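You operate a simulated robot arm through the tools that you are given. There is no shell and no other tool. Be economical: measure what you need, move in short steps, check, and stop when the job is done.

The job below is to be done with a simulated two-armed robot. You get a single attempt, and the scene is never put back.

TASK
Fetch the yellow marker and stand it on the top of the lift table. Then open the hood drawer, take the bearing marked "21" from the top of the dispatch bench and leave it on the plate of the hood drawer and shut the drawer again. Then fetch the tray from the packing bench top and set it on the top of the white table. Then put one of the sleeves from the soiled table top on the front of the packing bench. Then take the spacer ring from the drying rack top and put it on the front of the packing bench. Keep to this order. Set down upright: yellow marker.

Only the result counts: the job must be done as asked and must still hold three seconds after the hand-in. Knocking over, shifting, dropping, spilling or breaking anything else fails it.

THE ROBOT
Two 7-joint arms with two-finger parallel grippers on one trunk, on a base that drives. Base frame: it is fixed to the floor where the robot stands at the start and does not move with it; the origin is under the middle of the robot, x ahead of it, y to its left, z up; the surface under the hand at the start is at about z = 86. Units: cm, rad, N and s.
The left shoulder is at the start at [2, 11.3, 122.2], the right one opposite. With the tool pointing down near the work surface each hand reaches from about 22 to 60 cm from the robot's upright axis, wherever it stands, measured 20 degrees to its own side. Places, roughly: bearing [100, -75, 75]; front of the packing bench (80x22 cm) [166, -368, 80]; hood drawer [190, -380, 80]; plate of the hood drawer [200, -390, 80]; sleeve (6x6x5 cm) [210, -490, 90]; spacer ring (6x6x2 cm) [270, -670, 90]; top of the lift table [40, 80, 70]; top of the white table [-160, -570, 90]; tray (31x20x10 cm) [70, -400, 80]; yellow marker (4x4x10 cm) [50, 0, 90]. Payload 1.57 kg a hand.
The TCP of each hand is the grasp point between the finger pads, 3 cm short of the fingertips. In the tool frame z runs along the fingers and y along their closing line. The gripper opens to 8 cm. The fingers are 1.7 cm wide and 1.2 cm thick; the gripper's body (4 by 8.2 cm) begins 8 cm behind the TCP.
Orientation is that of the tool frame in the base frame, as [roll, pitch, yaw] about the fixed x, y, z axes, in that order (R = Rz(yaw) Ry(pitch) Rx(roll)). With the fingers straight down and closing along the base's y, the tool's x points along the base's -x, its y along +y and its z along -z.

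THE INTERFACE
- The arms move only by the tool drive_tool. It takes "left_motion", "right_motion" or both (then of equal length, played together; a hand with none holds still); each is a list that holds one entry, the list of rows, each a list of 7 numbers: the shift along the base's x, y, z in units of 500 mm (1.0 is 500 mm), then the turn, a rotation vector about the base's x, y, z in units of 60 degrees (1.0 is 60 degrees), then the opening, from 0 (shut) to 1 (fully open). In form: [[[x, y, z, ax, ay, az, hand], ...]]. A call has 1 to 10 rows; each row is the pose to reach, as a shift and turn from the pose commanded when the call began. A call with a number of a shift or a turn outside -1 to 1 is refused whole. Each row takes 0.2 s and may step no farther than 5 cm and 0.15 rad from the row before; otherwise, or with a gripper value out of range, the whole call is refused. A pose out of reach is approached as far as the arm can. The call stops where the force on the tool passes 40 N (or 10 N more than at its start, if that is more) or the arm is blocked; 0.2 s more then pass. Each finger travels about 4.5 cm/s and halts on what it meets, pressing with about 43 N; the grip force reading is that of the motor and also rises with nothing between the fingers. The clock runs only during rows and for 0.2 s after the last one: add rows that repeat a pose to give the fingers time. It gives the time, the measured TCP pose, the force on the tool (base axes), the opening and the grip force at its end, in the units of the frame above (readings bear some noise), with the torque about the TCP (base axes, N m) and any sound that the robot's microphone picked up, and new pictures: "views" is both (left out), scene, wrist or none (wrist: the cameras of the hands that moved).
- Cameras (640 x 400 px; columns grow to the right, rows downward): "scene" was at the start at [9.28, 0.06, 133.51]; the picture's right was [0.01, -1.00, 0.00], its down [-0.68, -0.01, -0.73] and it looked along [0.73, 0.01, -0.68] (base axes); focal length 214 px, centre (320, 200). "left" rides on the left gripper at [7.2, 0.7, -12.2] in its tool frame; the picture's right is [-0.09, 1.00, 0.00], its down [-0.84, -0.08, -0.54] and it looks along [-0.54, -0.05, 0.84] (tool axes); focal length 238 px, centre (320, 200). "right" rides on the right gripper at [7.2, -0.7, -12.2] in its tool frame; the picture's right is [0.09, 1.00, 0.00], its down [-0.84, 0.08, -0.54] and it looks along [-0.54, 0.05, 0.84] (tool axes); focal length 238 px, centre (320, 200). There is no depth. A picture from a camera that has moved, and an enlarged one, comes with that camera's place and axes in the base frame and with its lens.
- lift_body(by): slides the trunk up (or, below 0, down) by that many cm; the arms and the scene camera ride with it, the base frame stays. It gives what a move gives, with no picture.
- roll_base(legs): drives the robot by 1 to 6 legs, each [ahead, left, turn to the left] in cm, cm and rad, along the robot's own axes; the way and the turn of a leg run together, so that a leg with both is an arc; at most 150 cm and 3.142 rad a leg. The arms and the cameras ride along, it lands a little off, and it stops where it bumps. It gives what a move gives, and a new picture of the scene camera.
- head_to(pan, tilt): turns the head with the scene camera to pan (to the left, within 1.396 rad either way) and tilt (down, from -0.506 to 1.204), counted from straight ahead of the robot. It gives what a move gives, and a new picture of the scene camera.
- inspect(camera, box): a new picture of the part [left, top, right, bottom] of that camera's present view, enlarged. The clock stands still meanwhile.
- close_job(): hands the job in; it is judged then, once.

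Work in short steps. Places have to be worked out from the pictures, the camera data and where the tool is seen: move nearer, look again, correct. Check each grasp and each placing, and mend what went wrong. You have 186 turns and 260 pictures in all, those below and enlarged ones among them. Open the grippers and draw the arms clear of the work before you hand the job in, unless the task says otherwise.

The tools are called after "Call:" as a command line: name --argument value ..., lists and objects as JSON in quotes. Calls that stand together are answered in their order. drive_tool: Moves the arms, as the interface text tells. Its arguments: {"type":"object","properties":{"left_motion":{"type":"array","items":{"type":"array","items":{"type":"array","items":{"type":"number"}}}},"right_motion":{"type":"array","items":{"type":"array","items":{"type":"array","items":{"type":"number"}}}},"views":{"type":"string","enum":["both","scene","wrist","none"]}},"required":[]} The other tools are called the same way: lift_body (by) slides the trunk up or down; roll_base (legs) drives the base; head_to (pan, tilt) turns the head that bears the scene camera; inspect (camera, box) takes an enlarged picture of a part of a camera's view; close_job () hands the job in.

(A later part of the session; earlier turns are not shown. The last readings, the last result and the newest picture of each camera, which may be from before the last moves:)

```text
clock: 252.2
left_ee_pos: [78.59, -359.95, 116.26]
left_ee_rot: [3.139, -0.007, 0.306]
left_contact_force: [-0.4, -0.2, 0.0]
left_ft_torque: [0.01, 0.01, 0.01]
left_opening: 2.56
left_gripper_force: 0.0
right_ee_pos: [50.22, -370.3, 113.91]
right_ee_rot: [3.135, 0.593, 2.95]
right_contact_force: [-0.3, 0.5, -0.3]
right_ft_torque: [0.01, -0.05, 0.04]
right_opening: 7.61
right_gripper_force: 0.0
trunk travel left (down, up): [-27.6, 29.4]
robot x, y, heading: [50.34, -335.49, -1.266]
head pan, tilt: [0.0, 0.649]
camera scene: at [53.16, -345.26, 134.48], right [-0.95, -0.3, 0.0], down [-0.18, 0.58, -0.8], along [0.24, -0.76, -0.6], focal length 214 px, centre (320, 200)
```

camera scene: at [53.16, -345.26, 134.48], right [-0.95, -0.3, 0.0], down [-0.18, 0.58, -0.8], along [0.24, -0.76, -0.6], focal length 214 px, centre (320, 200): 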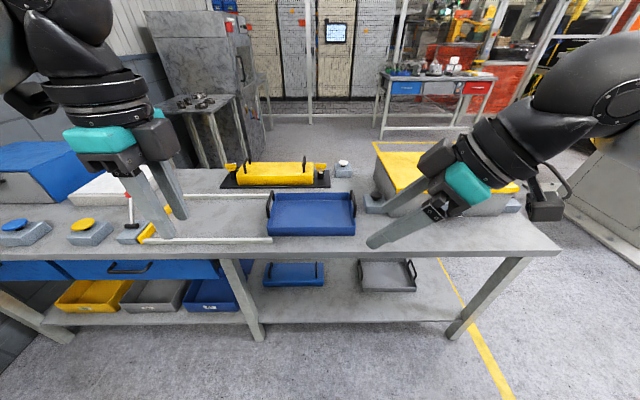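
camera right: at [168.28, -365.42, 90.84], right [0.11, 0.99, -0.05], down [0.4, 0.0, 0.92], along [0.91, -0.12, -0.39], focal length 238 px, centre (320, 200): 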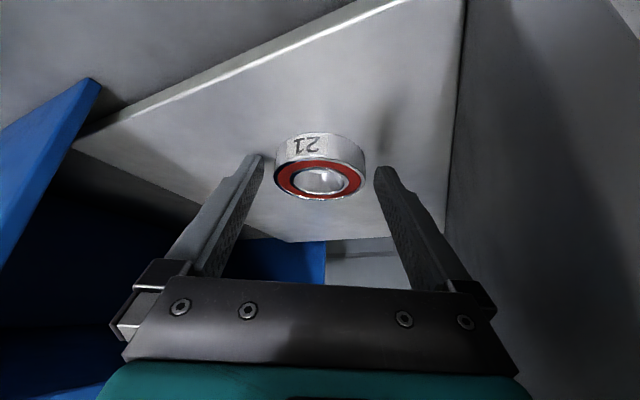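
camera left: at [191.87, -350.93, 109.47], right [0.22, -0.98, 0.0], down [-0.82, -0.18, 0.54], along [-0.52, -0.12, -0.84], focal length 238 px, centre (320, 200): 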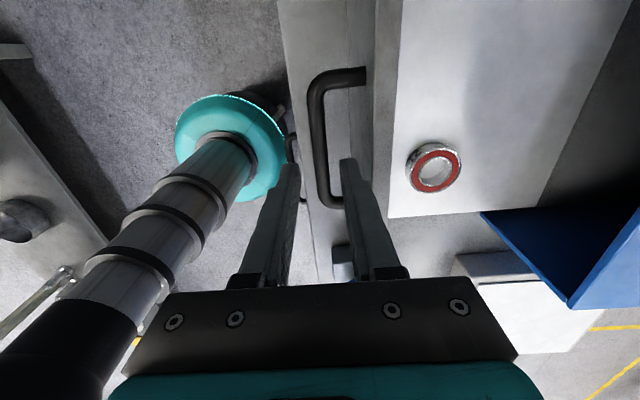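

The blue tray with two end handles is straight ahead. I bring both hands to the neutral downward pose (closing along the bench).

Call:
drive_tool --left_motion '[[[0, 0, 0, 0, 0, 0.14, 0.5], [0, 0, 0, 0, 0, 0.28, 0.5], [0, 0, 0, 0, 0, 0.42, 0.5], [0, 0, 0, 0, 0, 0.56, 0.5], [0, 0, 0, 0, 0, 0.7, 0.5], [0, 0, 0, 0, 0, 0.84, 0.5], [0, 0, 0, 0, 0, 0.98, 0.5]]]' --right_motion '[[[-0.02, -0.005, 0.02, 0.02, 0.1, 0, 0.5], [-0.04, -0.01, 0.04, 0.04, 0.2, 0, 0.5], [-0.06, -0.02, 0.06, 0.06, 0.3, 0, 0.5], [-0.08, -0.025, 0.06, 0.08, 0.4, 0, 0.5], [-0.1, -0.03, 0.06, 0.1, 0.5, 0, 0.5], [-0.11, -0.036, 0.06, 0.108, 0.557, 0, 0.5], [-0.11, -0.036, 0.06, 0.108, 0.557, 0, 0.5]]]' --views "none"

Call:
drive_tool --left_motion '[[[0, 0, 0, 0, 0, 0.1, 0.5], [0, 0, 0, 0, 0, 0.2, 0.5], [0, 0, 0, 0, 0, 0.3, 0.5], [0, 0, 0, 0, 0, 0.4, 0.5], [0, 0, 0, 0, 0, 0.5, 0.5], [0, 0, 0, 0, 0, 0.52, 0.5], [0, 0, 0, 0, 0, 0.52, 0.5], [0, 0, 0, 0, 0, 0.52, 0.5]]]' --right_motion '[[[0, 0, 0, 0, 0, -0.13, 0.5], [0, 0, 0, 0, 0, -0.26, 0.5], [0, 0, 0, 0, 0, -0.39, 0.5], [0, 0, 0, 0, 0, -0.52, 0.5], [0, 0, 0, 0, 0, -0.65, 0.5], [0, 0, 0, 0, 0, -0.78, 0.5], [0, 0, 0, 0, 0, -0.9, 0.5], [0, 0, 0, 0, 0, -1.0, 0.5]]]' --views "none"

Call:
inspect --camera "scene" --box '[210, 150, 410, 275]'

```text
clock: 253.8
left_ee_pos: [78.7, -359.94, 116.16]
left_ee_rot: [3.139, -0.007, 1.337]
left_contact_force: [-0.4, -0.1, -0.7]
left_ft_torque: [-0.02, 0.02, -0.01]
left_opening: 4.03
left_gripper_force: 0.0
right_ee_pos: [44.65, -372.25, 116.96]
right_ee_rot: [3.134, 0.0, 2.948]
right_contact_force: [-0.8, 0.5, -0.3]
right_ft_torque: [-0.04, 0.02, -0.01]
right_opening: 3.99
right_gripper_force: 0.1
trunk travel left (down, up): [-27.6, 29.4]
robot x, y, heading: [50.38, -335.9, -1.268]
head pan, tilt: [0.0, 0.649]
```

```text
clock: 255.6
left_ee_pos: [78.62, -360.01, 116.33]
left_ee_rot: [3.138, -0.006, 1.879]
left_contact_force: [-0.4, 1.0, -0.6]
left_ft_torque: [0.01, -0.01, -0.01]
left_opening: 4.01
left_gripper_force: 0.1
right_ee_pos: [44.59, -372.3, 116.92]
right_ee_rot: [3.135, 0.001, 1.9]
right_contact_force: [0.7, -0.2, 0.9]
right_ft_torque: [0.0, -0.01, 0.01]
right_opening: 4.01
right_gripper_force: 0.2
trunk travel left (down, up): [-27.6, 29.4]
robot x, y, heading: [50.49, -336.05, -1.264]
head pan, tilt: [0.0, 0.649]
```

```text
3.20 times, centred on (310, 212) of scene
camera zoom: at [53.15, -345.26, 134.48], right [-0.95, -0.3, 0.0], down [-0.18, 0.58, -0.8], along [0.24, -0.76, -0.6], focal length 686 px, centre (352, 160)
```

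zoom: 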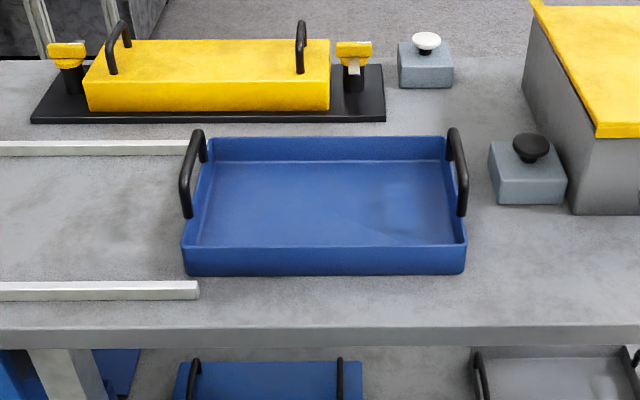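

Handles' bars at about (87.4, -396.5) and (60.1, -405.6), z≈91. Drive 23 ahead and 2.5 left, then bring both hands above the handles.

Call:
roll_base --legs '[[23, 2.5, 0]]'

```text
clock: 257.3
left_ee_pos: [87.82, -380.94, 116.25]
left_ee_rot: [3.139, -0.006, 1.879]
left_contact_force: [1.2, 0.0, -1.0]
left_ft_torque: [0.02, 0.01, 0.02]
left_opening: 4.01
left_gripper_force: 0.2
right_ee_pos: [53.9, -393.16, 116.92]
right_ee_rot: [3.133, -0.002, 1.903]
right_contact_force: [0.9, 0.4, -0.2]
right_ft_torque: [0.01, 0.04, 0.0]
right_opening: 4.01
right_gripper_force: 0.1
trunk travel left (down, up): [-27.6, 29.4]
robot x, y, heading: [59.45, -356.7, -1.264]
head pan, tilt: [0.0, 0.649]
camera scene: at [62.33, -366.26, 134.47], right [-0.95, -0.3, 0.0], down [-0.18, 0.58, -0.8], along [0.24, -0.76, -0.61], focal length 214 px, centre (320, 200)
```

scene: 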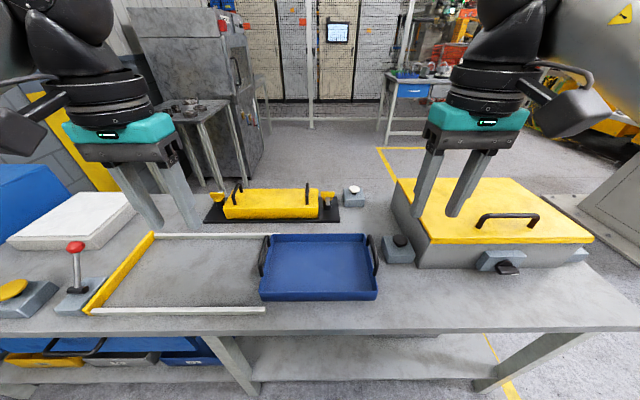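

I move both hands over the estimated handle positions at z≈108 for a wrist-camera check.

Call:
drive_tool --left_motion '[[[-0.02, -0.08, -0.04, 0, 0, 0, 0.5], [-0.04, -0.16, -0.1, 0, 0, 0, 0.5], [-0.058, -0.248, -0.16, 0, 0, 0, 0.5]]]' --right_motion '[[[0.04, -0.05, -0.05, 0, 0, -0.01, 0.5], [0.08, -0.11, -0.11, 0, 0, -0.02, 0.5], [0.12, -0.164, -0.18, 0, 0, -0.024, 0.5]]]' --views "both"

```text
refused: row 2 steps farther than a row can; nothing moved
```

Call:
drive_tool --left_motion '[[[-0.015, -0.06, -0.03, 0, 0, 0, 0.5], [-0.03, -0.12, -0.07, 0, 0, 0, 0.5], [-0.045, -0.18, -0.12, 0, 0, 0, 0.5], [-0.058, -0.248, -0.16, 0, 0, 0, 0.5]]]' --right_motion '[[[0.03, -0.04, -0.04, 0, 0, -0.01, 0.5], [0.06, -0.08, -0.08, 0, 0, -0.02, 0.5], [0.09, -0.12, -0.13, 0, 0, -0.024, 0.5], [0.12, -0.164, -0.18, 0, 0, -0.024, 0.5]]]' --views "both"

```text
clock: 258.3
left_ee_pos: [84.89, -393.34, 108.17]
left_ee_rot: [3.139, -0.008, 1.88]
left_contact_force: [0.8, 0.0, 0.7]
left_ft_torque: [0.02, -0.03, 0.03]
left_opening: 4.01
left_gripper_force: 0.0
right_ee_pos: [59.94, -401.42, 107.73]
right_ee_rot: [3.135, 0.0, 1.877]
right_contact_force: [-0.4, -0.1, 0.2]
right_ft_torque: [0.0, 0.02, 0.0]
right_opening: 4.0
right_gripper_force: 0.0
trunk travel left (down, up): [-27.6, 29.4]
robot x, y, heading: [58.99, -356.65, -1.265]
head pan, tilt: [0.0, 0.649]
camera scene: at [62.3, -366.27, 134.47], right [-0.95, -0.3, 0.0], down [-0.18, 0.58, -0.8], along [0.24, -0.76, -0.61], focal length 214 px, centre (320, 200)
camera right: at [56.94, -394.87, 120.06], right [0.92, 0.39, 0.01], down [0.32, -0.78, 0.54], along [0.22, -0.5, -0.84], focal length 238 px, centre (320, 200)
camera left: at [83.35, -386.34, 120.39], right [0.98, 0.21, 0.0], down [0.18, -0.82, 0.54], along [0.12, -0.52, -0.84], focal length 238 px, centre (320, 200)
```

scene: 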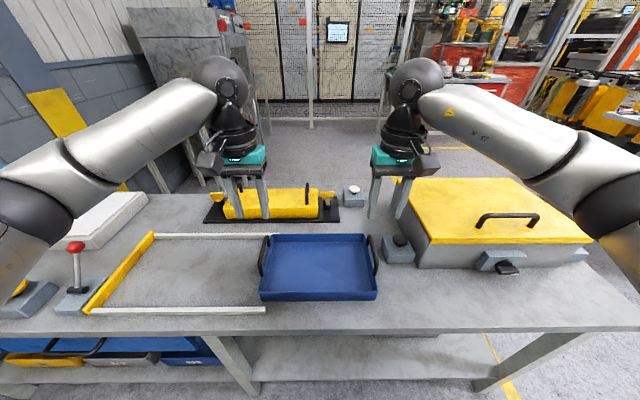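
right: 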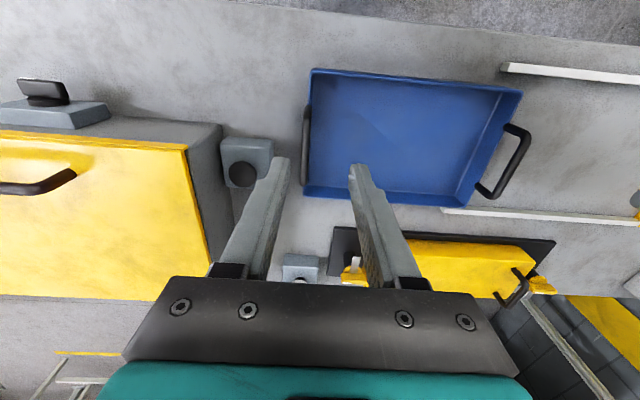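
left: 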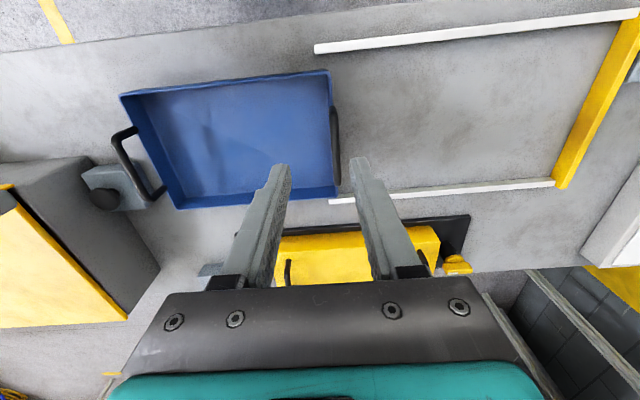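

Stereo from both wrist cameras: left bar (88.0, -396.8, 89.4), right bar (59.9, -406.0, 89.2). I align both hands and go to z≈95 for a check.

Call:
drive_tool --left_motion '[[[0.03, -0.034, 0, 0, 0, 0, 0.5], [0.062, -0.068, -0.04, 0, 0, 0, 0.5], [0.062, -0.068, -0.12, 0, 0, 0, 0.5], [0.062, -0.068, -0.2, 0, 0, 0, 0.5], [0.062, -0.068, -0.26, 0, 0, 0, 0.5]]]' --right_motion '[[[0, -0.046, 0, 0, 0, 0, 0.5], [0, -0.092, -0.04, 0, 0, 0, 0.5], [0, -0.092, -0.12, 0, 0, 0, 0.5], [0, -0.092, -0.2, 0, 0, 0, 0.5], [0, -0.092, -0.25, 0, 0, 0, 0.5]]]' --views "wrist"

```text
clock: 259.5
left_ee_pos: [88.1, -396.71, 95.17]
left_ee_rot: [3.139, -0.005, 1.879]
left_contact_force: [0.1, -0.4, -0.7]
left_ft_torque: [0.0, -0.02, 0.0]
left_opening: 4.01
left_gripper_force: 0.0
right_ee_pos: [59.88, -405.96, 95.48]
right_ee_rot: [3.134, -0.002, 1.88]
right_contact_force: [0.8, 0.2, 0.1]
right_ft_torque: [-0.03, 0.0, -0.01]
right_opening: 4.02
right_gripper_force: 0.0
trunk travel left (down, up): [-27.6, 29.4]
robot x, y, heading: [59.74, -356.93, -1.268]
head pan, tilt: [0.0, 0.649]
camera right: at [57.02, -399.41, 107.6], right [0.92, 0.39, 0.01], down [0.32, -0.78, 0.54], along [0.22, -0.5, -0.84], focal length 238 px, centre (320, 200)
camera left: at [86.53, -389.61, 107.41], right [0.98, 0.21, 0.0], down [0.18, -0.82, 0.54], along [0.12, -0.52, -0.84], focal length 238 px, centre (320, 200)
```

right: 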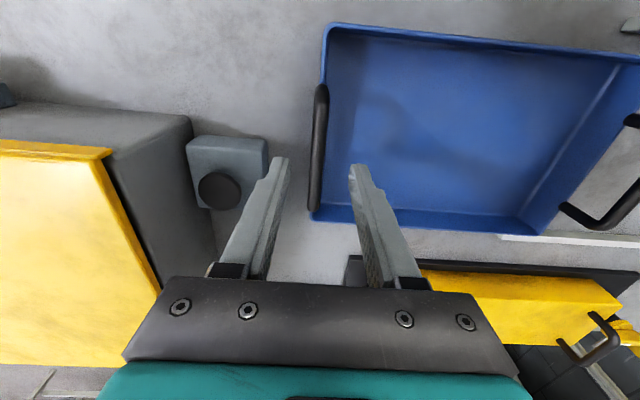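
left: 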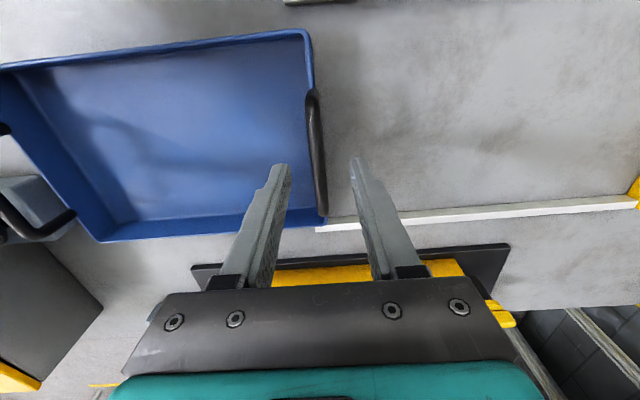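

Both bars sit centred between the fingers. Descend 5 cm and close both.

Call:
drive_tool --left_motion '[[[-0.004, 0.004, -0.05, 0, 0, 0, 0.5], [-0.004, 0.004, -0.1, 0, 0, 0, 0.5], [-0.004, 0.004, -0.106, 0, 0, 0, 0.5], [-0.004, 0.004, -0.106, 0, 0, 0, 0], [-0.004, 0.004, -0.106, 0, 0, 0, 0], [-0.004, 0.004, -0.106, 0, 0, 0, 0], [-0.004, 0.004, -0.106, 0, 0, 0, 0]]]' --right_motion '[[[0, 0.004, -0.05, 0, 0, 0, 0.5], [0, 0.004, -0.1, 0, 0, 0, 0.5], [0, 0.004, -0.112, 0, 0, 0, 0.5], [0, 0.004, -0.112, 0, 0, 0, 0], [0, 0.004, -0.112, 0, 0, 0, 0], [0, 0.004, -0.112, 0, 0, 0, 0], [0, 0.004, -0.112, 0, 0, 0, 0]]]' --views "wrist"

```text
clock: 261.1
left_ee_pos: [87.87, -396.43, 89.87]
left_ee_rot: [3.139, -0.007, 1.878]
left_contact_force: [0.5, 0.8, -0.4]
left_ft_torque: [-0.05, -0.02, 0.04]
left_opening: 1.16
left_gripper_force: 29.1
right_ee_pos: [59.8, -405.73, 89.79]
right_ee_rot: [3.135, -0.003, 1.878]
right_contact_force: [-1.8, 0.4, -0.2]
right_ft_torque: [-0.18, -0.02, 0.08]
right_opening: 1.14
right_gripper_force: 28.8
trunk travel left (down, up): [-27.6, 29.4]
robot x, y, heading: [59.39, -357.1, -1.27]
head pan, tilt: [0.0, 0.649]
camera right: at [56.91, -399.16, 102.0], right [0.92, 0.39, 0.01], down [0.32, -0.78, 0.54], along [0.22, -0.5, -0.84], focal length 238 px, centre (320, 200)
camera left: at [86.29, -389.44, 102.12], right [0.98, 0.21, 0.0], down [0.18, -0.82, 0.54], along [0.12, -0.52, -0.84], focal length 238 px, centre (320, 200)
```

right: 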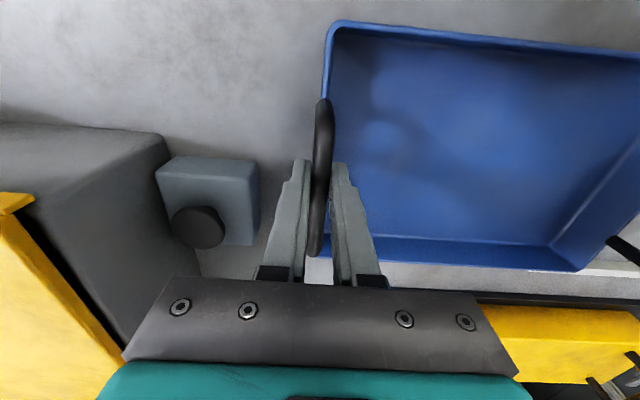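
left: 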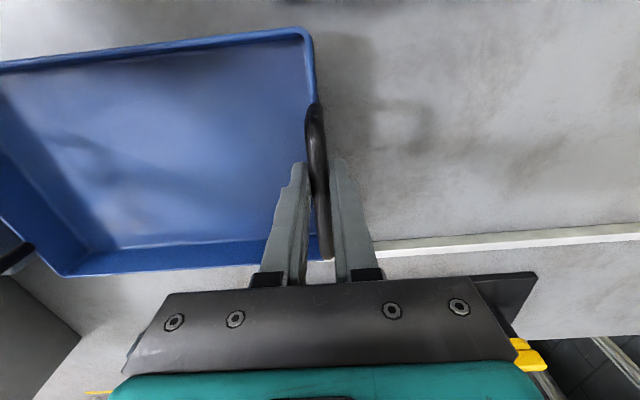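

Both handles gripped. I raise the trunk, lifting the tray with both hands in unison.

Call:
lift_body --by 6

Call:
lift_body --by 14

Call:
head_to --pan 0.0 --tilt 0.75

```text
clock: 262.1
left_ee_pos: [87.87, -396.37, 95.84]
left_ee_rot: [3.137, -0.008, 1.88]
left_contact_force: [1.4, -1.3, -3.8]
left_ft_torque: [-0.02, 0.01, 0.08]
left_opening: 1.16
left_gripper_force: 28.8
right_ee_pos: [59.76, -405.88, 95.88]
right_ee_rot: [3.135, -0.001, 1.879]
right_contact_force: [-1.0, 0.0, -3.8]
right_ft_torque: [0.09, 0.03, 0.13]
right_opening: 1.15
right_gripper_force: 28.7
trunk travel left (down, up): [-33.6, 23.4]
robot x, y, heading: [59.56, -356.93, -1.263]
head pan, tilt: [0.0, 0.649]
```

```text
clock: 263.8
left_ee_pos: [87.92, -396.46, 109.76]
left_ee_rot: [3.138, -0.007, 1.881]
left_contact_force: [2.8, 0.2, -3.5]
left_ft_torque: [0.04, 0.01, 0.08]
left_opening: 1.15
left_gripper_force: 29.7
right_ee_pos: [59.86, -405.82, 109.82]
right_ee_rot: [3.134, -0.001, 1.877]
right_contact_force: [-2.0, -0.3, -3.1]
right_ft_torque: [0.05, 0.04, 0.08]
right_opening: 1.13
right_gripper_force: 29.2
trunk travel left (down, up): [-47.6, 9.4]
robot x, y, heading: [59.36, -356.95, -1.267]
head pan, tilt: [0.0, 0.649]
```

```text
clock: 264.4
left_ee_pos: [87.81, -396.33, 109.82]
left_ee_rot: [3.137, -0.007, 1.88]
left_contact_force: [2.4, -0.8, -3.6]
left_ft_torque: [0.02, 0.01, 0.11]
left_opening: 1.17
left_gripper_force: 29.7
right_ee_pos: [59.83, -405.89, 109.73]
right_ee_rot: [3.135, -0.003, 1.878]
right_contact_force: [-3.5, 0.4, -3.1]
right_ft_torque: [0.09, 0.0, 0.1]
right_opening: 1.15
right_gripper_force: 29.0
trunk travel left (down, up): [-47.6, 9.4]
robot x, y, heading: [59.46, -356.86, -1.269]
head pan, tilt: [0.0, 0.75]
camera scene: at [62.2, -365.86, 153.62], right [-0.95, -0.3, 0.0], down [-0.2, 0.65, -0.73], along [0.22, -0.7, -0.68], focal length 214 px, centre (320, 200)
```

scene: 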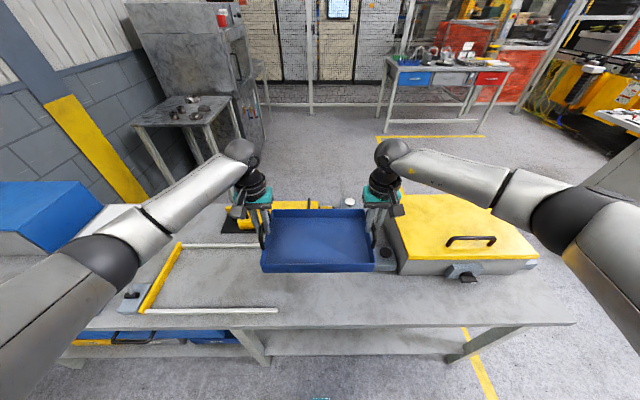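

The tray is up and level. Back off, move right out of the aisle and look for the white table.

Call:
roll_base --legs '[[-28, 0, 0], [0, -145, 0], [0, 0, -0.6]]'

Call:
head_to --pan 0.0 --tilt 0.4

```text
clock: 274.9
left_ee_pos: [-88.1, -420.15, 109.8]
left_ee_rot: [3.138, -0.005, 1.254]
left_contact_force: [2.9, -1.2, -4.2]
left_ft_torque: [0.08, -0.07, 0.11]
left_opening: 1.15
left_gripper_force: 29.1
right_ee_pos: [-116.43, -411.23, 109.83]
right_ee_rot: [3.133, 0.0, 1.252]
right_contact_force: [-3.2, 2.1, -2.1]
right_ft_torque: [0.02, 0.01, 0.11]
right_opening: 1.14
right_gripper_force: 29.0
trunk travel left (down, up): [-47.6, 9.4]
robot x, y, heading: [-88.04, -371.45, -1.89]
head pan, tilt: [0.0, 0.75]
camera scene: at [-91.03, -380.33, 153.62], right [-0.95, 0.32, 0.0], down [0.22, 0.65, -0.73], along [-0.23, -0.69, -0.68], focal length 214 px, centre (320, 200)
```

scene: 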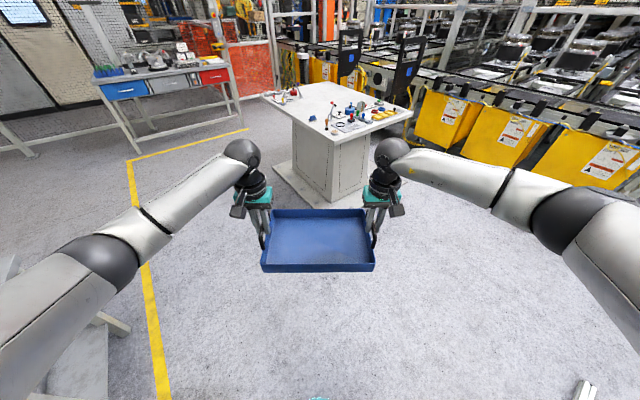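

```text
clock: 275.7
left_ee_pos: [-88.02, -420.11, 109.87]
left_ee_rot: [3.138, -0.008, 1.255]
left_contact_force: [-0.2, 0.1, -3.8]
left_ft_torque: [0.13, -0.03, 0.09]
left_opening: 1.16
left_gripper_force: 29.4
right_ee_pos: [-116.21, -411.32, 109.77]
right_ee_rot: [3.134, -0.003, 1.253]
right_contact_force: [0.2, 0.0, -3.9]
right_ft_torque: [-0.01, 0.03, 0.09]
right_opening: 1.16
right_gripper_force: 29.2
trunk travel left (down, up): [-47.6, 9.4]
robot x, y, heading: [-87.83, -371.43, -1.891]
head pan, tilt: [0.0, 0.4]
camera scene: at [-91.32, -381.27, 156.72], right [-0.95, 0.32, 0.0], down [0.12, 0.37, -0.92], along [-0.29, -0.87, -0.39], focal length 214 px, centre (320, 200)
```

scene: 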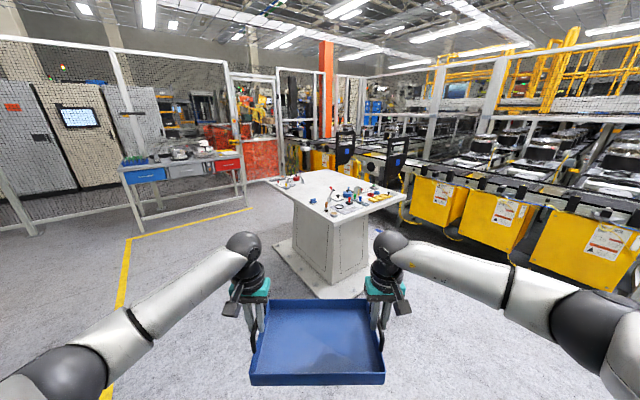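

Call:
inspect --camera "scene" --box '[250, 150, 420, 250]'

```text
3.76 times, centred on (335, 200) of scene
camera zoom: at [-91.32, -381.27, 156.72], right [-0.95, 0.32, 0.0], down [0.12, 0.37, -0.92], along [-0.29, -0.87, -0.39], focal length 807 px, centre (264, 200)
```

zoom: 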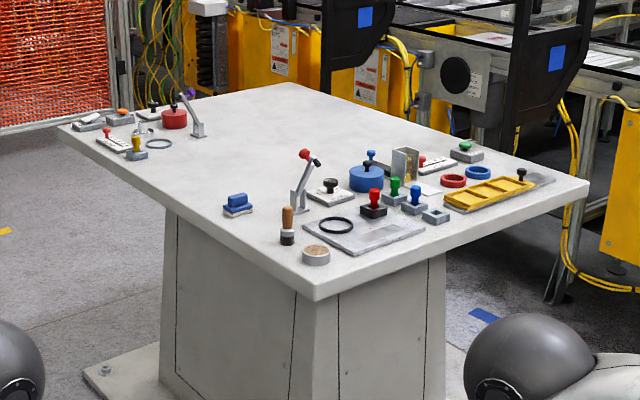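

The free area of the white table is its middle, reachable from its left long side. I raise the trunk further and drive round to that side.

Call:
lift_body --by 8.5

Call:
roll_base --legs '[[76, 52, 0], [77, 27, 0], [0, 0, -0.92]]'

Call:
head_to --pan 0.0 --tilt 0.6

```text
clock: 276.9
left_ee_pos: [-88.02, -420.19, 118.36]
left_ee_rot: [3.138, -0.007, 1.256]
left_contact_force: [-0.5, -0.5, -3.5]
left_ft_torque: [-0.01, 0.06, 0.1]
left_opening: 1.13
left_gripper_force: 29.0
right_ee_pos: [-116.36, -411.33, 118.36]
right_ee_rot: [3.134, -0.001, 1.253]
right_contact_force: [1.0, -0.3, -4.0]
right_ft_torque: [0.14, -0.04, 0.11]
right_opening: 1.17
right_gripper_force: 28.9
trunk travel left (down, up): [-56.1, 0.9]
robot x, y, heading: [-87.78, -371.26, -1.892]
head pan, tilt: [0.0, 0.4]
```

```text
clock: 288.1
left_ee_pos: [-100.22, -571.49, 118.33]
left_ee_rot: [3.138, -0.007, 0.333]
left_contact_force: [-0.7, 0.0, -3.2]
left_ft_torque: [0.04, -0.14, 0.1]
left_opening: 1.15
left_gripper_force: 29.1
right_ee_pos: [-110.27, -543.56, 118.35]
right_ee_rot: [3.136, -0.001, 0.332]
right_contact_force: [-0.1, 0.4, -2.9]
right_ft_torque: [-0.04, 0.04, 0.11]
right_opening: 1.16
right_gripper_force: 29.1
trunk travel left (down, up): [-56.1, 0.9]
robot x, y, heading: [-61.81, -541.74, -2.809]
head pan, tilt: [0.0, 0.4]
camera scene: at [-71.19, -545.28, 165.23], right [-0.32, 0.95, 0.0], down [0.37, 0.13, -0.92], along [-0.87, -0.3, -0.39], focal length 214 px, centre (320, 200)
```

scene: 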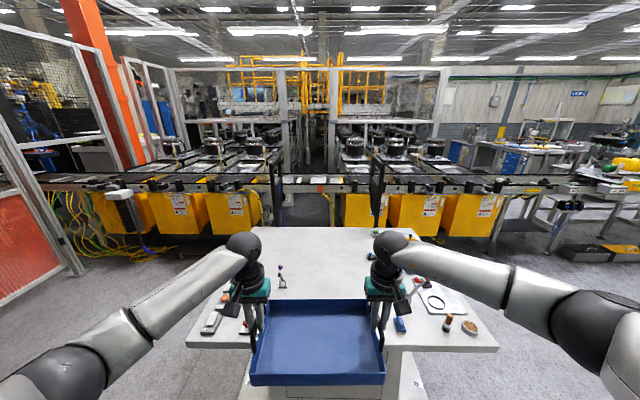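

```text
clock: 288.8
left_ee_pos: [-100.15, -571.4, 118.29]
left_ee_rot: [3.138, -0.008, 0.334]
left_contact_force: [-0.4, 0.8, -3.9]
left_ft_torque: [0.07, -0.15, 0.1]
left_opening: 1.14
left_gripper_force: 28.4
right_ee_pos: [-110.25, -543.49, 118.25]
right_ee_rot: [3.134, -0.001, 0.334]
right_contact_force: [1.2, 0.3, -4.1]
right_ft_torque: [0.0, 0.01, 0.1]
right_opening: 1.15
right_gripper_force: 29.0
trunk travel left (down, up): [-56.1, 0.9]
robot x, y, heading: [-61.45, -541.76, -2.819]
head pan, tilt: [0.0, 0.6]
camera scene: at [-70.77, -545.15, 163.41], right [-0.32, 0.95, 0.0], down [0.53, 0.18, -0.83], along [-0.78, -0.27, -0.56], focal length 214 px, centre (320, 200)
```

scene: 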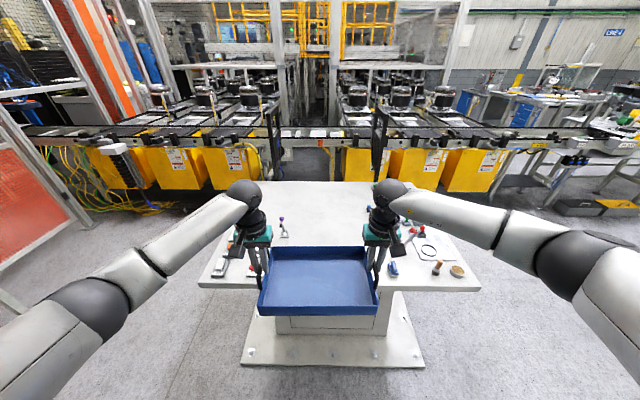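

Triangulated: table top z≈84; free window centred ~61 cm along the edge. I drive 31 ahead and 5 right so that the tray hangs over the free area.

Call:
roll_base --legs '[[31, -5, 0]]'

Call:
inspect --camera "left" --box '[0, 0, 640, 400]'

Call:
inspect --camera "right" --box '[0, 0, 640, 400]'

```text
clock: 290.9
left_ee_pos: [-131.25, -576.66, 118.37]
left_ee_rot: [3.138, -0.009, 0.332]
left_contact_force: [-1.1, -0.2, -3.1]
left_ft_torque: [0.05, -0.01, 0.1]
left_opening: 1.17
left_gripper_force: 28.9
right_ee_pos: [-141.38, -548.88, 118.33]
right_ee_rot: [3.135, 0.0, 0.332]
right_contact_force: [0.1, -1.0, -3.7]
right_ft_torque: [0.04, -0.13, 0.1]
right_opening: 1.13
right_gripper_force: 29.4
trunk travel left (down, up): [-56.1, 0.9]
robot x, y, heading: [-92.45, -547.27, -2.81]
head pan, tilt: [0.0, 0.6]
camera scene: at [-101.88, -550.44, 163.4], right [-0.32, 0.95, 0.0], down [0.54, 0.18, -0.82], along [-0.78, -0.27, -0.57], focal length 214 px, centre (320, 200)
```

scene: 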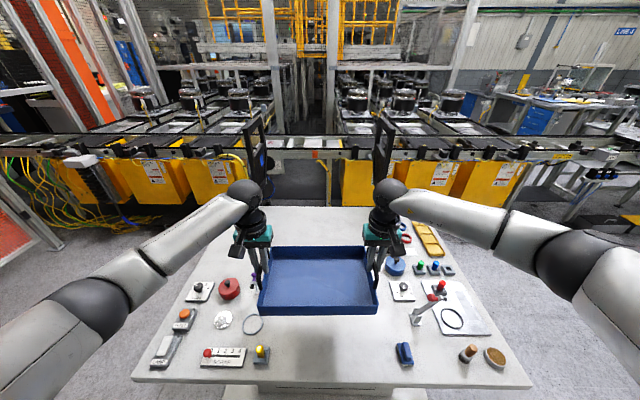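

```text
1.00 times, centred on (320, 200) of left (not enlarged: the box is as wide or as high as the picture)
camera zoom: at [-124.37, -574.91, 130.6], right [0.24, -0.97, 0.0], down [-0.82, -0.2, 0.53], along [-0.52, -0.13, -0.84], focal length 238 px, centre (320, 200)
```

zoom: 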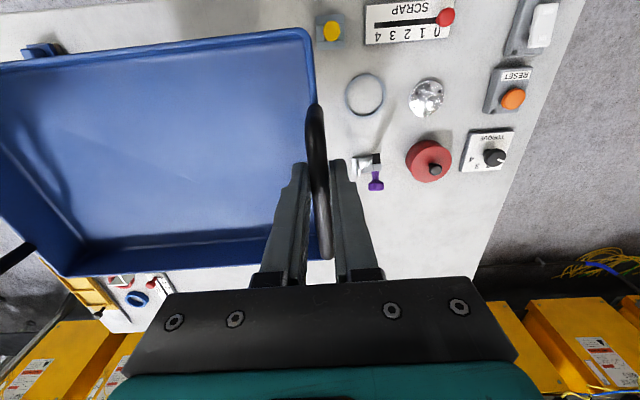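

```text
1.00 times, centred on (320, 200) of right (not enlarged: the box is as wide or as high as the picture)
camera zoom: at [-134.76, -545.78, 130.49], right [0.41, -0.91, 0.01], down [-0.77, -0.34, 0.54], along [-0.49, -0.23, -0.84], focal length 238 px, centre (320, 200)
```

zoom: 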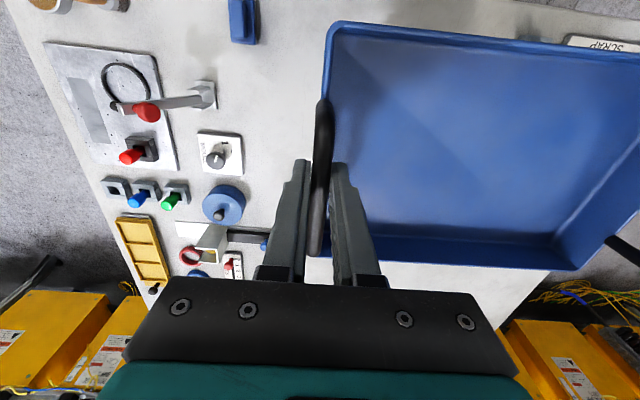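

The free window is confirmed; tray centre is at a≈61.6, b≈15. I shift 2.5 cm right and 2.5 ahead, then lower the trunk most of the way.

Call:
roll_base --legs '[[2.5, -2.5, 0]]'

Call:
lift_body --by -17

Call:
inspect --camera "left" --box '[0, 0, 640, 400]'

Call:
inspect --camera "right" --box '[0, 0, 640, 400]'

```text
clock: 291.8
left_ee_pos: [-134.42, -575.2, 118.35]
left_ee_rot: [3.135, -0.007, 0.334]
left_contact_force: [-1.3, 0.7, -3.3]
left_ft_torque: [0.05, -0.14, 0.11]
left_opening: 1.14
left_gripper_force: 29.2
right_ee_pos: [-144.58, -547.19, 118.34]
right_ee_rot: [3.133, -0.002, 0.333]
right_contact_force: [0.6, 0.0, -3.5]
right_ft_torque: [-0.05, 0.05, 0.1]
right_opening: 1.16
right_gripper_force: 29.5
trunk travel left (down, up): [-56.1, 0.9]
robot x, y, heading: [-95.81, -545.18, -2.818]
head pan, tilt: [0.0, 0.6]
camera scene: at [-105.06, -548.85, 163.4], right [-0.32, 0.95, 0.0], down [0.54, 0.18, -0.82], along [-0.78, -0.27, -0.57], focal length 214 px, centre (320, 200)
```

scene: 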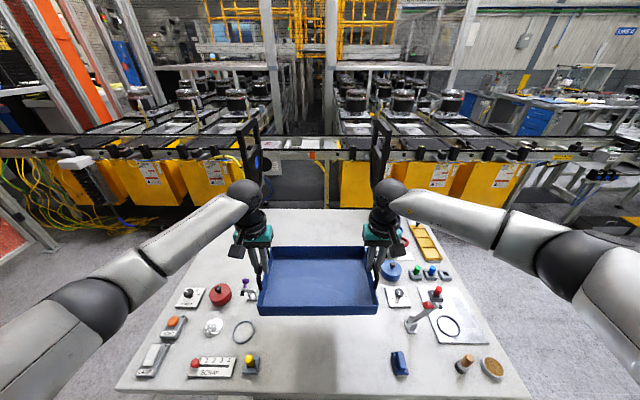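

```text
clock: 293.7
left_ee_pos: [-134.38, -575.1, 101.27]
left_ee_rot: [3.138, -0.008, 0.334]
left_contact_force: [-0.5, 0.6, -3.5]
left_ft_torque: [0.02, -0.04, 0.08]
left_opening: 1.17
left_gripper_force: 28.9
right_ee_pos: [-144.36, -547.21, 101.29]
right_ee_rot: [3.134, -0.001, 0.333]
right_contact_force: [0.9, -0.5, -3.5]
right_ft_torque: [0.04, -0.09, 0.08]
right_opening: 1.17
right_gripper_force: 28.7
trunk travel left (down, up): [-39.1, 17.9]
robot x, y, heading: [-95.86, -545.82, -2.811]
head pan, tilt: [0.0, 0.6]
```

```text
1.00 times, centred on (320, 200) of left (not enlarged: the box is as wide or as high as the picture)
camera zoom: at [-127.46, -573.37, 113.62], right [0.24, -0.97, 0.0], down [-0.82, -0.2, 0.54], along [-0.52, -0.13, -0.84], focal length 238 px, centre (320, 200)
```

zoom: 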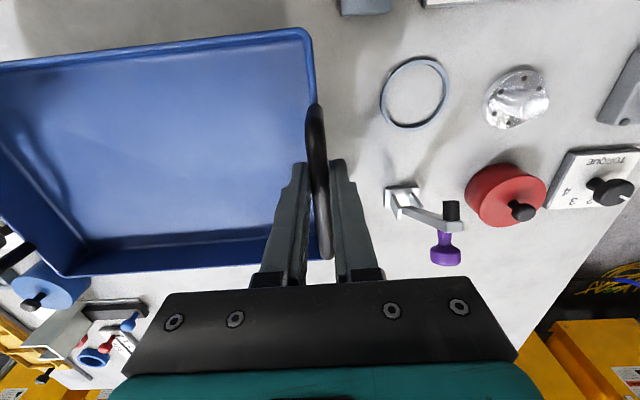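

```text
1.00 times, centred on (320, 200) of right (not enlarged: the box is as wide or as high as the picture)
camera zoom: at [-137.84, -544.24, 113.5], right [0.41, -0.91, 0.01], down [-0.77, -0.34, 0.54], along [-0.49, -0.23, -0.84], focal length 238 px, centre (320, 200)
```

zoom: 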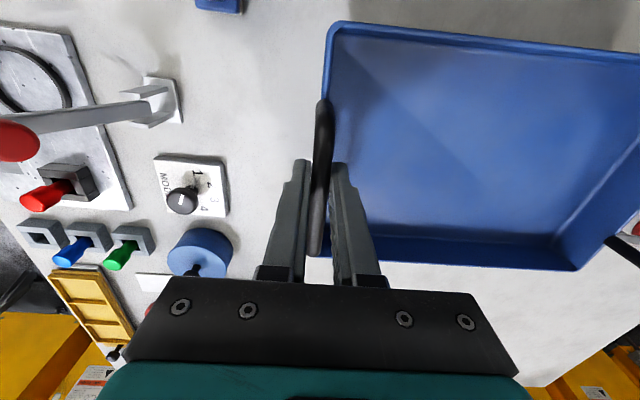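

Clear all round. Lower further to just above contact.

Call:
lift_body --by -7

Call:
lift_body --by -0.7

Call:
lift_body --by -0.5

```text
clock: 294.8
left_ee_pos: [-134.25, -575.09, 94.83]
left_ee_rot: [3.139, 0.002, 0.336]
left_contact_force: [-1.1, -2.9, 27.7]
left_ft_torque: [0.02, -0.02, 0.08]
left_opening: 1.19
left_gripper_force: 29.4
right_ee_pos: [-144.43, -547.26, 94.83]
right_ee_rot: [3.132, 0.01, 0.33]
right_contact_force: [-2.4, 2.6, 29.0]
right_ft_torque: [0.02, 0.02, 0.14]
right_opening: 1.13
right_gripper_force: 28.9
trunk travel left (down, up): [-32.1, 24.9]
robot x, y, heading: [-95.8, -545.35, -2.813]
head pan, tilt: [0.0, 0.6]
```

```text
clock: 295.3
left_ee_pos: [-134.38, -575.08, 93.85]
left_ee_rot: [3.138, -0.002, 0.334]
left_contact_force: [0.5, -2.1, 24.7]
left_ft_torque: [-0.08, 0.33, 0.06]
left_opening: 1.16
left_gripper_force: 29.0
right_ee_pos: [-144.23, -547.25, 93.92]
right_ee_rot: [3.133, 0.005, 0.333]
right_contact_force: [-2.6, 2.7, 21.9]
right_ft_torque: [-0.17, 0.27, 0.07]
right_opening: 1.16
right_gripper_force: 29.0
trunk travel left (down, up): [-31.4, 25.6]
robot x, y, heading: [-95.3, -545.63, -2.817]
head pan, tilt: [0.0, 0.6]
```

```text
clock: 295.9
left_ee_pos: [-134.15, -575.01, 93.53]
left_ee_rot: [3.138, -0.002, 0.334]
left_contact_force: [0.0, -2.9, 23.9]
left_ft_torque: [-0.03, 0.19, 0.07]
left_opening: 1.15
left_gripper_force: 29.4
right_ee_pos: [-144.33, -547.31, 93.27]
right_ee_rot: [3.133, 0.005, 0.333]
right_contact_force: [0.1, 3.2, 25.4]
right_ft_torque: [-0.11, 0.21, 0.08]
right_opening: 1.15
right_gripper_force: 28.7
trunk travel left (down, up): [-30.9, 26.1]
robot x, y, heading: [-95.39, -545.55, -2.818]
head pan, tilt: [0.0, 0.6]
```

The tray rests on the table (contact forces up). Open both hands a little and rise.

Call:
drive_tool --left_motion '[[[0, 0, 0, 0, 0, 0, 0.36], [0, 0, 0, 0, 0, 0, 0.36], [0, 0, 0, 0, 0, 0, 0.36], [0, 0, 0.04, 0, 0, 0, 0.36], [0, 0, 0.1, 0, 0, 0, 0.36], [0, 0, 0.18, 0, 0, 0, 0.36], [0, 0, 0.26, 0, 0, 0, 0.36], [0, 0, 0.34, 0, 0, 0, 0.36]]]' --right_motion '[[[0, 0, 0, 0, 0, 0, 0.36], [0, 0, 0, 0, 0, 0, 0.36], [0, 0, 0, 0, 0, 0, 0.36], [0, 0, 0.04, 0, 0, 0, 0.36], [0, 0, 0.1, 0, 0, 0, 0.36], [0, 0, 0.18, 0, 0, 0, 0.36], [0, 0, 0.26, 0, 0, 0, 0.36], [0, 0, 0.34, 0, 0, 0, 0.36]]]' --views "scene"

```text
clock: 297.7
left_ee_pos: [-134.34, -575.14, 110.05]
left_ee_rot: [3.139, -0.008, 0.333]
left_contact_force: [-0.1, -0.7, 1.2]
left_ft_torque: [0.01, 0.01, 0.01]
left_opening: 2.87
left_gripper_force: 0.0
right_ee_pos: [-144.41, -547.2, 110.22]
right_ee_rot: [3.133, -0.001, 0.335]
right_contact_force: [0.4, 0.1, -0.1]
right_ft_torque: [0.02, 0.02, 0.01]
right_opening: 2.85
right_gripper_force: 0.0
trunk travel left (down, up): [-30.9, 26.1]
robot x, y, heading: [-95.3, -545.91, -2.815]
head pan, tilt: [0.0, 0.6]
camera scene: at [-104.89, -548.85, 138.22], right [-0.32, 0.95, 0.0], down [0.53, 0.18, -0.83], along [-0.78, -0.27, -0.56], focal length 214 px, centre (320, 200)
```

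scene: 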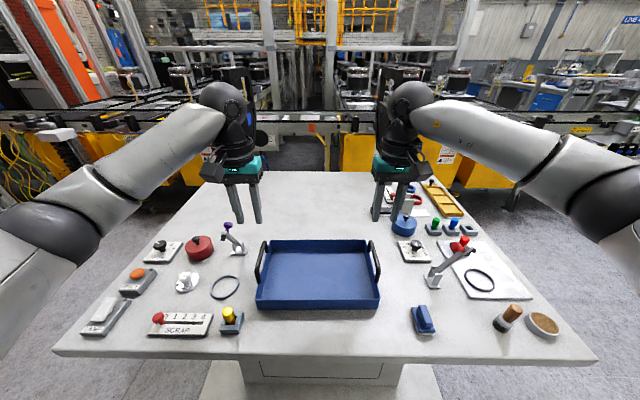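

The tray stands on the white table. Next the sleeve: back off, turn round and look toward the soiled table.

Call:
roll_base --legs '[[-40, 0, 0], [0, 0, 3.12]]'

Call:
head_to --pan 0.0 --tilt 0.3

```text
clock: 307.5
left_ee_pos: [-18.52, -503.97, 110.16]
left_ee_rot: [3.138, -0.007, -2.826]
left_contact_force: [0.1, -0.6, -0.2]
left_ft_torque: [0.0, -0.01, -0.02]
left_opening: 2.88
left_gripper_force: 0.1
right_ee_pos: [-8.97, -531.9, 110.29]
right_ee_rot: [3.134, -0.002, -2.825]
right_contact_force: [-0.7, -0.5, -0.6]
right_ft_torque: [0.02, -0.03, 0.02]
right_opening: 2.86
right_gripper_force: 0.1
trunk travel left (down, up): [-30.9, 26.1]
robot x, y, heading: [-57.71, -532.43, 0.309]
head pan, tilt: [0.0, 0.6]
camera scene: at [-48.41, -529.76, 138.21], right [0.31, -0.95, 0.0], down [-0.54, -0.17, -0.83], along [0.79, 0.25, -0.56], focal length 214 px, centre (320, 200)
```

scene: 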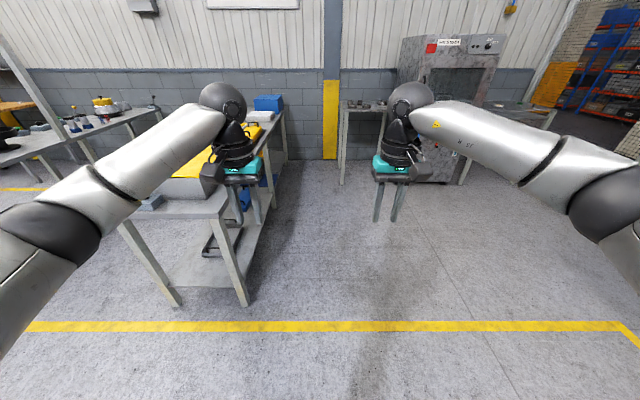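

```text
clock: 308.3
left_ee_pos: [-18.49, -503.98, 110.12]
left_ee_rot: [3.138, -0.008, -2.825]
left_contact_force: [1.2, 1.4, 0.3]
left_ft_torque: [0.0, 0.01, 0.01]
left_opening: 2.88
left_gripper_force: 0.0
right_ee_pos: [-8.85, -531.96, 110.18]
right_ee_rot: [3.135, -0.005, -2.825]
right_contact_force: [1.2, 0.2, -0.7]
right_ft_torque: [-0.03, 0.0, 0.01]
right_opening: 2.87
right_gripper_force: 0.1
trunk travel left (down, up): [-30.9, 26.1]
robot x, y, heading: [-57.99, -532.85, 0.313]
head pan, tilt: [0.0, 0.3]
camera scene: at [-47.93, -529.61, 140.95], right [0.31, -0.95, 0.0], down [-0.28, -0.09, -0.96], along [0.91, 0.29, -0.3], focal length 214 px, centre (320, 200)
```

scene: 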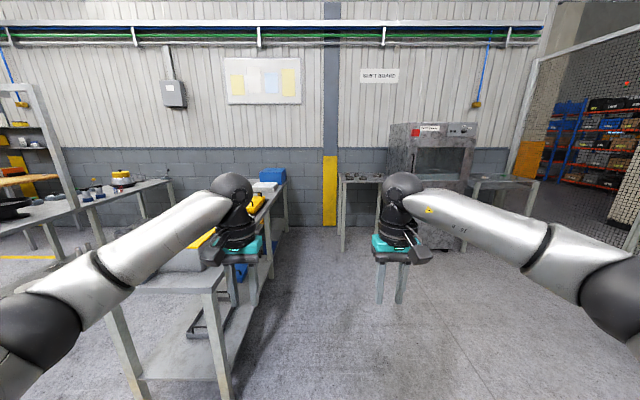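

The soiled table (left of the oven) and the drying rack (right of it) are ahead. I drive up toward the soiled table.

Call:
roll_base --legs '[[70, -41, -0.006], [118, 0, 0]]'

Call:
head_to --pan 0.0 --tilt 0.6

```text
clock: 318.2
left_ee_pos: [173.03, -487.13, 110.18]
left_ee_rot: [3.138, -0.008, -2.83]
left_contact_force: [-0.1, 0.4, 0.1]
left_ft_torque: [0.0, 0.02, -0.02]
left_opening: 2.89
left_gripper_force: 0.1
right_ee_pos: [182.31, -515.0, 110.18]
right_ee_rot: [3.135, -0.002, -2.83]
right_contact_force: [0.0, 0.7, -0.6]
right_ft_torque: [0.0, -0.01, -0.04]
right_opening: 2.89
right_gripper_force: 0.0
trunk travel left (down, up): [-30.9, 26.1]
robot x, y, heading: [133.48, -515.64, 0.307]
head pan, tilt: [0.0, 0.3]
camera scene: at [143.34, -512.43, 140.96], right [0.3, -0.95, 0.0], down [-0.28, -0.09, -0.96], along [0.91, 0.29, -0.3], focal length 214 px, centre (320, 200)
```

scene: 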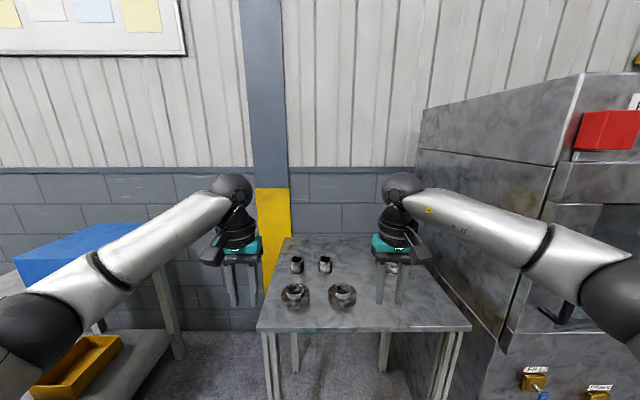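

```text
clock: 319.0
left_ee_pos: [172.92, -487.02, 110.16]
left_ee_rot: [3.138, -0.007, -2.832]
left_contact_force: [-0.4, 0.8, -0.7]
left_ft_torque: [0.02, 0.01, -0.01]
left_opening: 2.88
left_gripper_force: 0.0
right_ee_pos: [182.25, -515.06, 110.19]
right_ee_rot: [3.134, -0.002, -2.832]
right_contact_force: [-0.1, -0.1, 0.2]
right_ft_torque: [0.01, 0.0, 0.0]
right_opening: 2.88
right_gripper_force: 0.0
trunk travel left (down, up): [-30.9, 26.1]
robot x, y, heading: [133.28, -515.38, 0.306]
head pan, tilt: [0.0, 0.6]
camera scene: at [142.84, -512.58, 138.22], right [0.3, -0.95, 0.0], down [-0.54, -0.17, -0.83], along [0.79, 0.25, -0.56], focal length 214 px, centre (320, 200)
```

scene: 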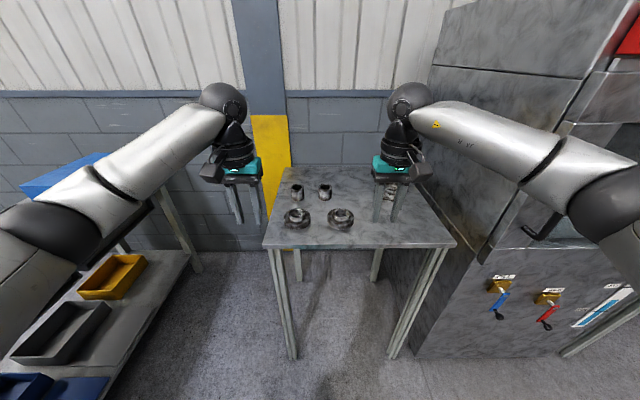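

Call:
inspect --camera "scene" --box '[260, 165, 420, 265]'

Call:
inspect --camera "right" --box '[0, 0, 640, 400]'

```text
4.00 times, centred on (340, 215) of scene
camera zoom: at [142.84, -512.58, 138.22], right [0.3, -0.95, 0.0], down [-0.54, -0.17, -0.83], along [0.79, 0.25, -0.56], focal length 858 px, centre (240, 140)
```

zoom: 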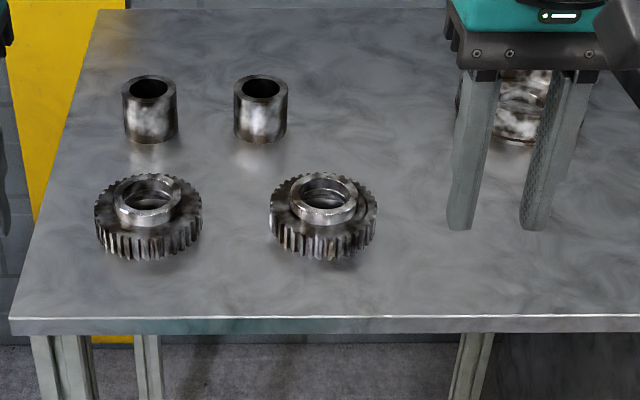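

```text
1.00 times, centred on (320, 200) of right (not enlarged: the box is as wide or as high as the picture)
camera zoom: at [175.69, -517.98, 122.36], right [-0.39, 0.92, 0.01], down [0.78, 0.33, 0.54], along [0.5, 0.22, -0.84], focal length 238 px, centre (320, 200)
```

zoom: 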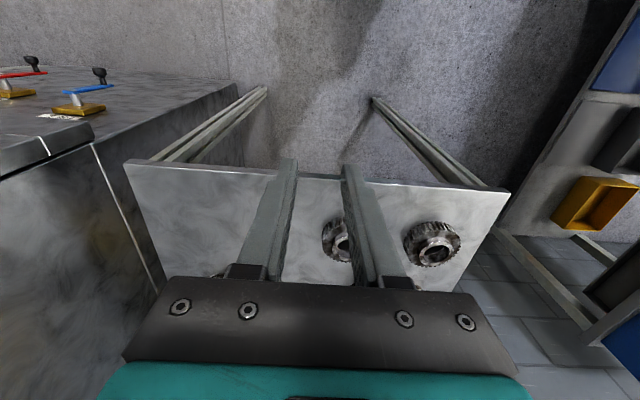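

Two plain sleeves stand behind the gears; I take the left one near (214.6, -479.5). I drive in 33 cm, shifting 9 cm left to keep the right elbow clear of the oven.

Call:
roll_base --legs '[[22, 9, 0], [10, 0, 0]]'

Call:
lift_body --by -4

Call:
inspect --camera "left" --box '[0, 0, 640, 400]'

```text
clock: 321.5
left_ee_pos: [200.71, -468.81, 109.96]
left_ee_rot: [3.138, -0.009, -2.83]
left_contact_force: [0.6, 0.7, -0.4]
left_ft_torque: [-0.03, 0.01, -0.03]
left_opening: 2.87
left_gripper_force: 0.0
right_ee_pos: [210.04, -496.89, 110.1]
right_ee_rot: [3.136, 0.0, -2.831]
right_contact_force: [1.0, 0.3, 0.5]
right_ft_torque: [0.0, 0.06, 0.01]
right_opening: 2.88
right_gripper_force: 0.1
trunk travel left (down, up): [-30.9, 26.1]
robot x, y, heading: [160.83, -497.32, 0.304]
head pan, tilt: [0.0, 0.6]
camera scene: at [170.64, -494.43, 138.2], right [0.3, -0.95, 0.0], down [-0.54, -0.17, -0.82], along [0.79, 0.25, -0.57], focal length 214 px, centre (320, 200)
```

scene: 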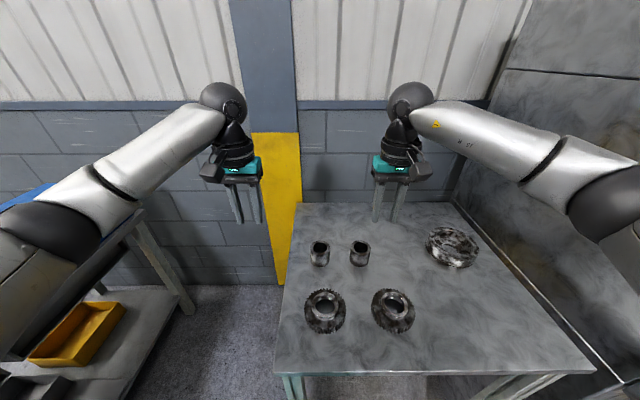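

```text
clock: 322.3
left_ee_pos: [200.51, -468.8, 106.23]
left_ee_rot: [3.139, -0.006, -2.83]
left_contact_force: [-0.1, -0.6, 0.2]
left_ft_torque: [0.02, 0.03, -0.01]
left_opening: 2.87
left_gripper_force: 0.1
right_ee_pos: [209.83, -496.81, 106.13]
right_ee_rot: [3.134, -0.003, -2.831]
right_contact_force: [-0.2, 0.4, 0.8]
right_ft_torque: [-0.01, -0.02, 0.0]
right_opening: 2.87
right_gripper_force: 0.1
trunk travel left (down, up): [-26.9, 30.1]
robot x, y, heading: [161.15, -497.54, 0.304]
head pan, tilt: [0.0, 0.6]
```

```text
1.00 times, centred on (320, 200) of left (not enlarged: the box is as wide or as high as the picture)
camera zoom: at [193.65, -470.45, 118.39], right [-0.22, 0.98, 0.0], down [0.83, 0.18, 0.54], along [0.52, 0.12, -0.84], focal length 238 px, centre (320, 200)
```

zoom: 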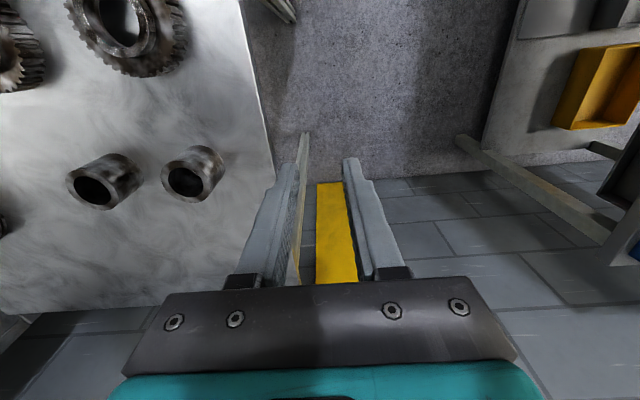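

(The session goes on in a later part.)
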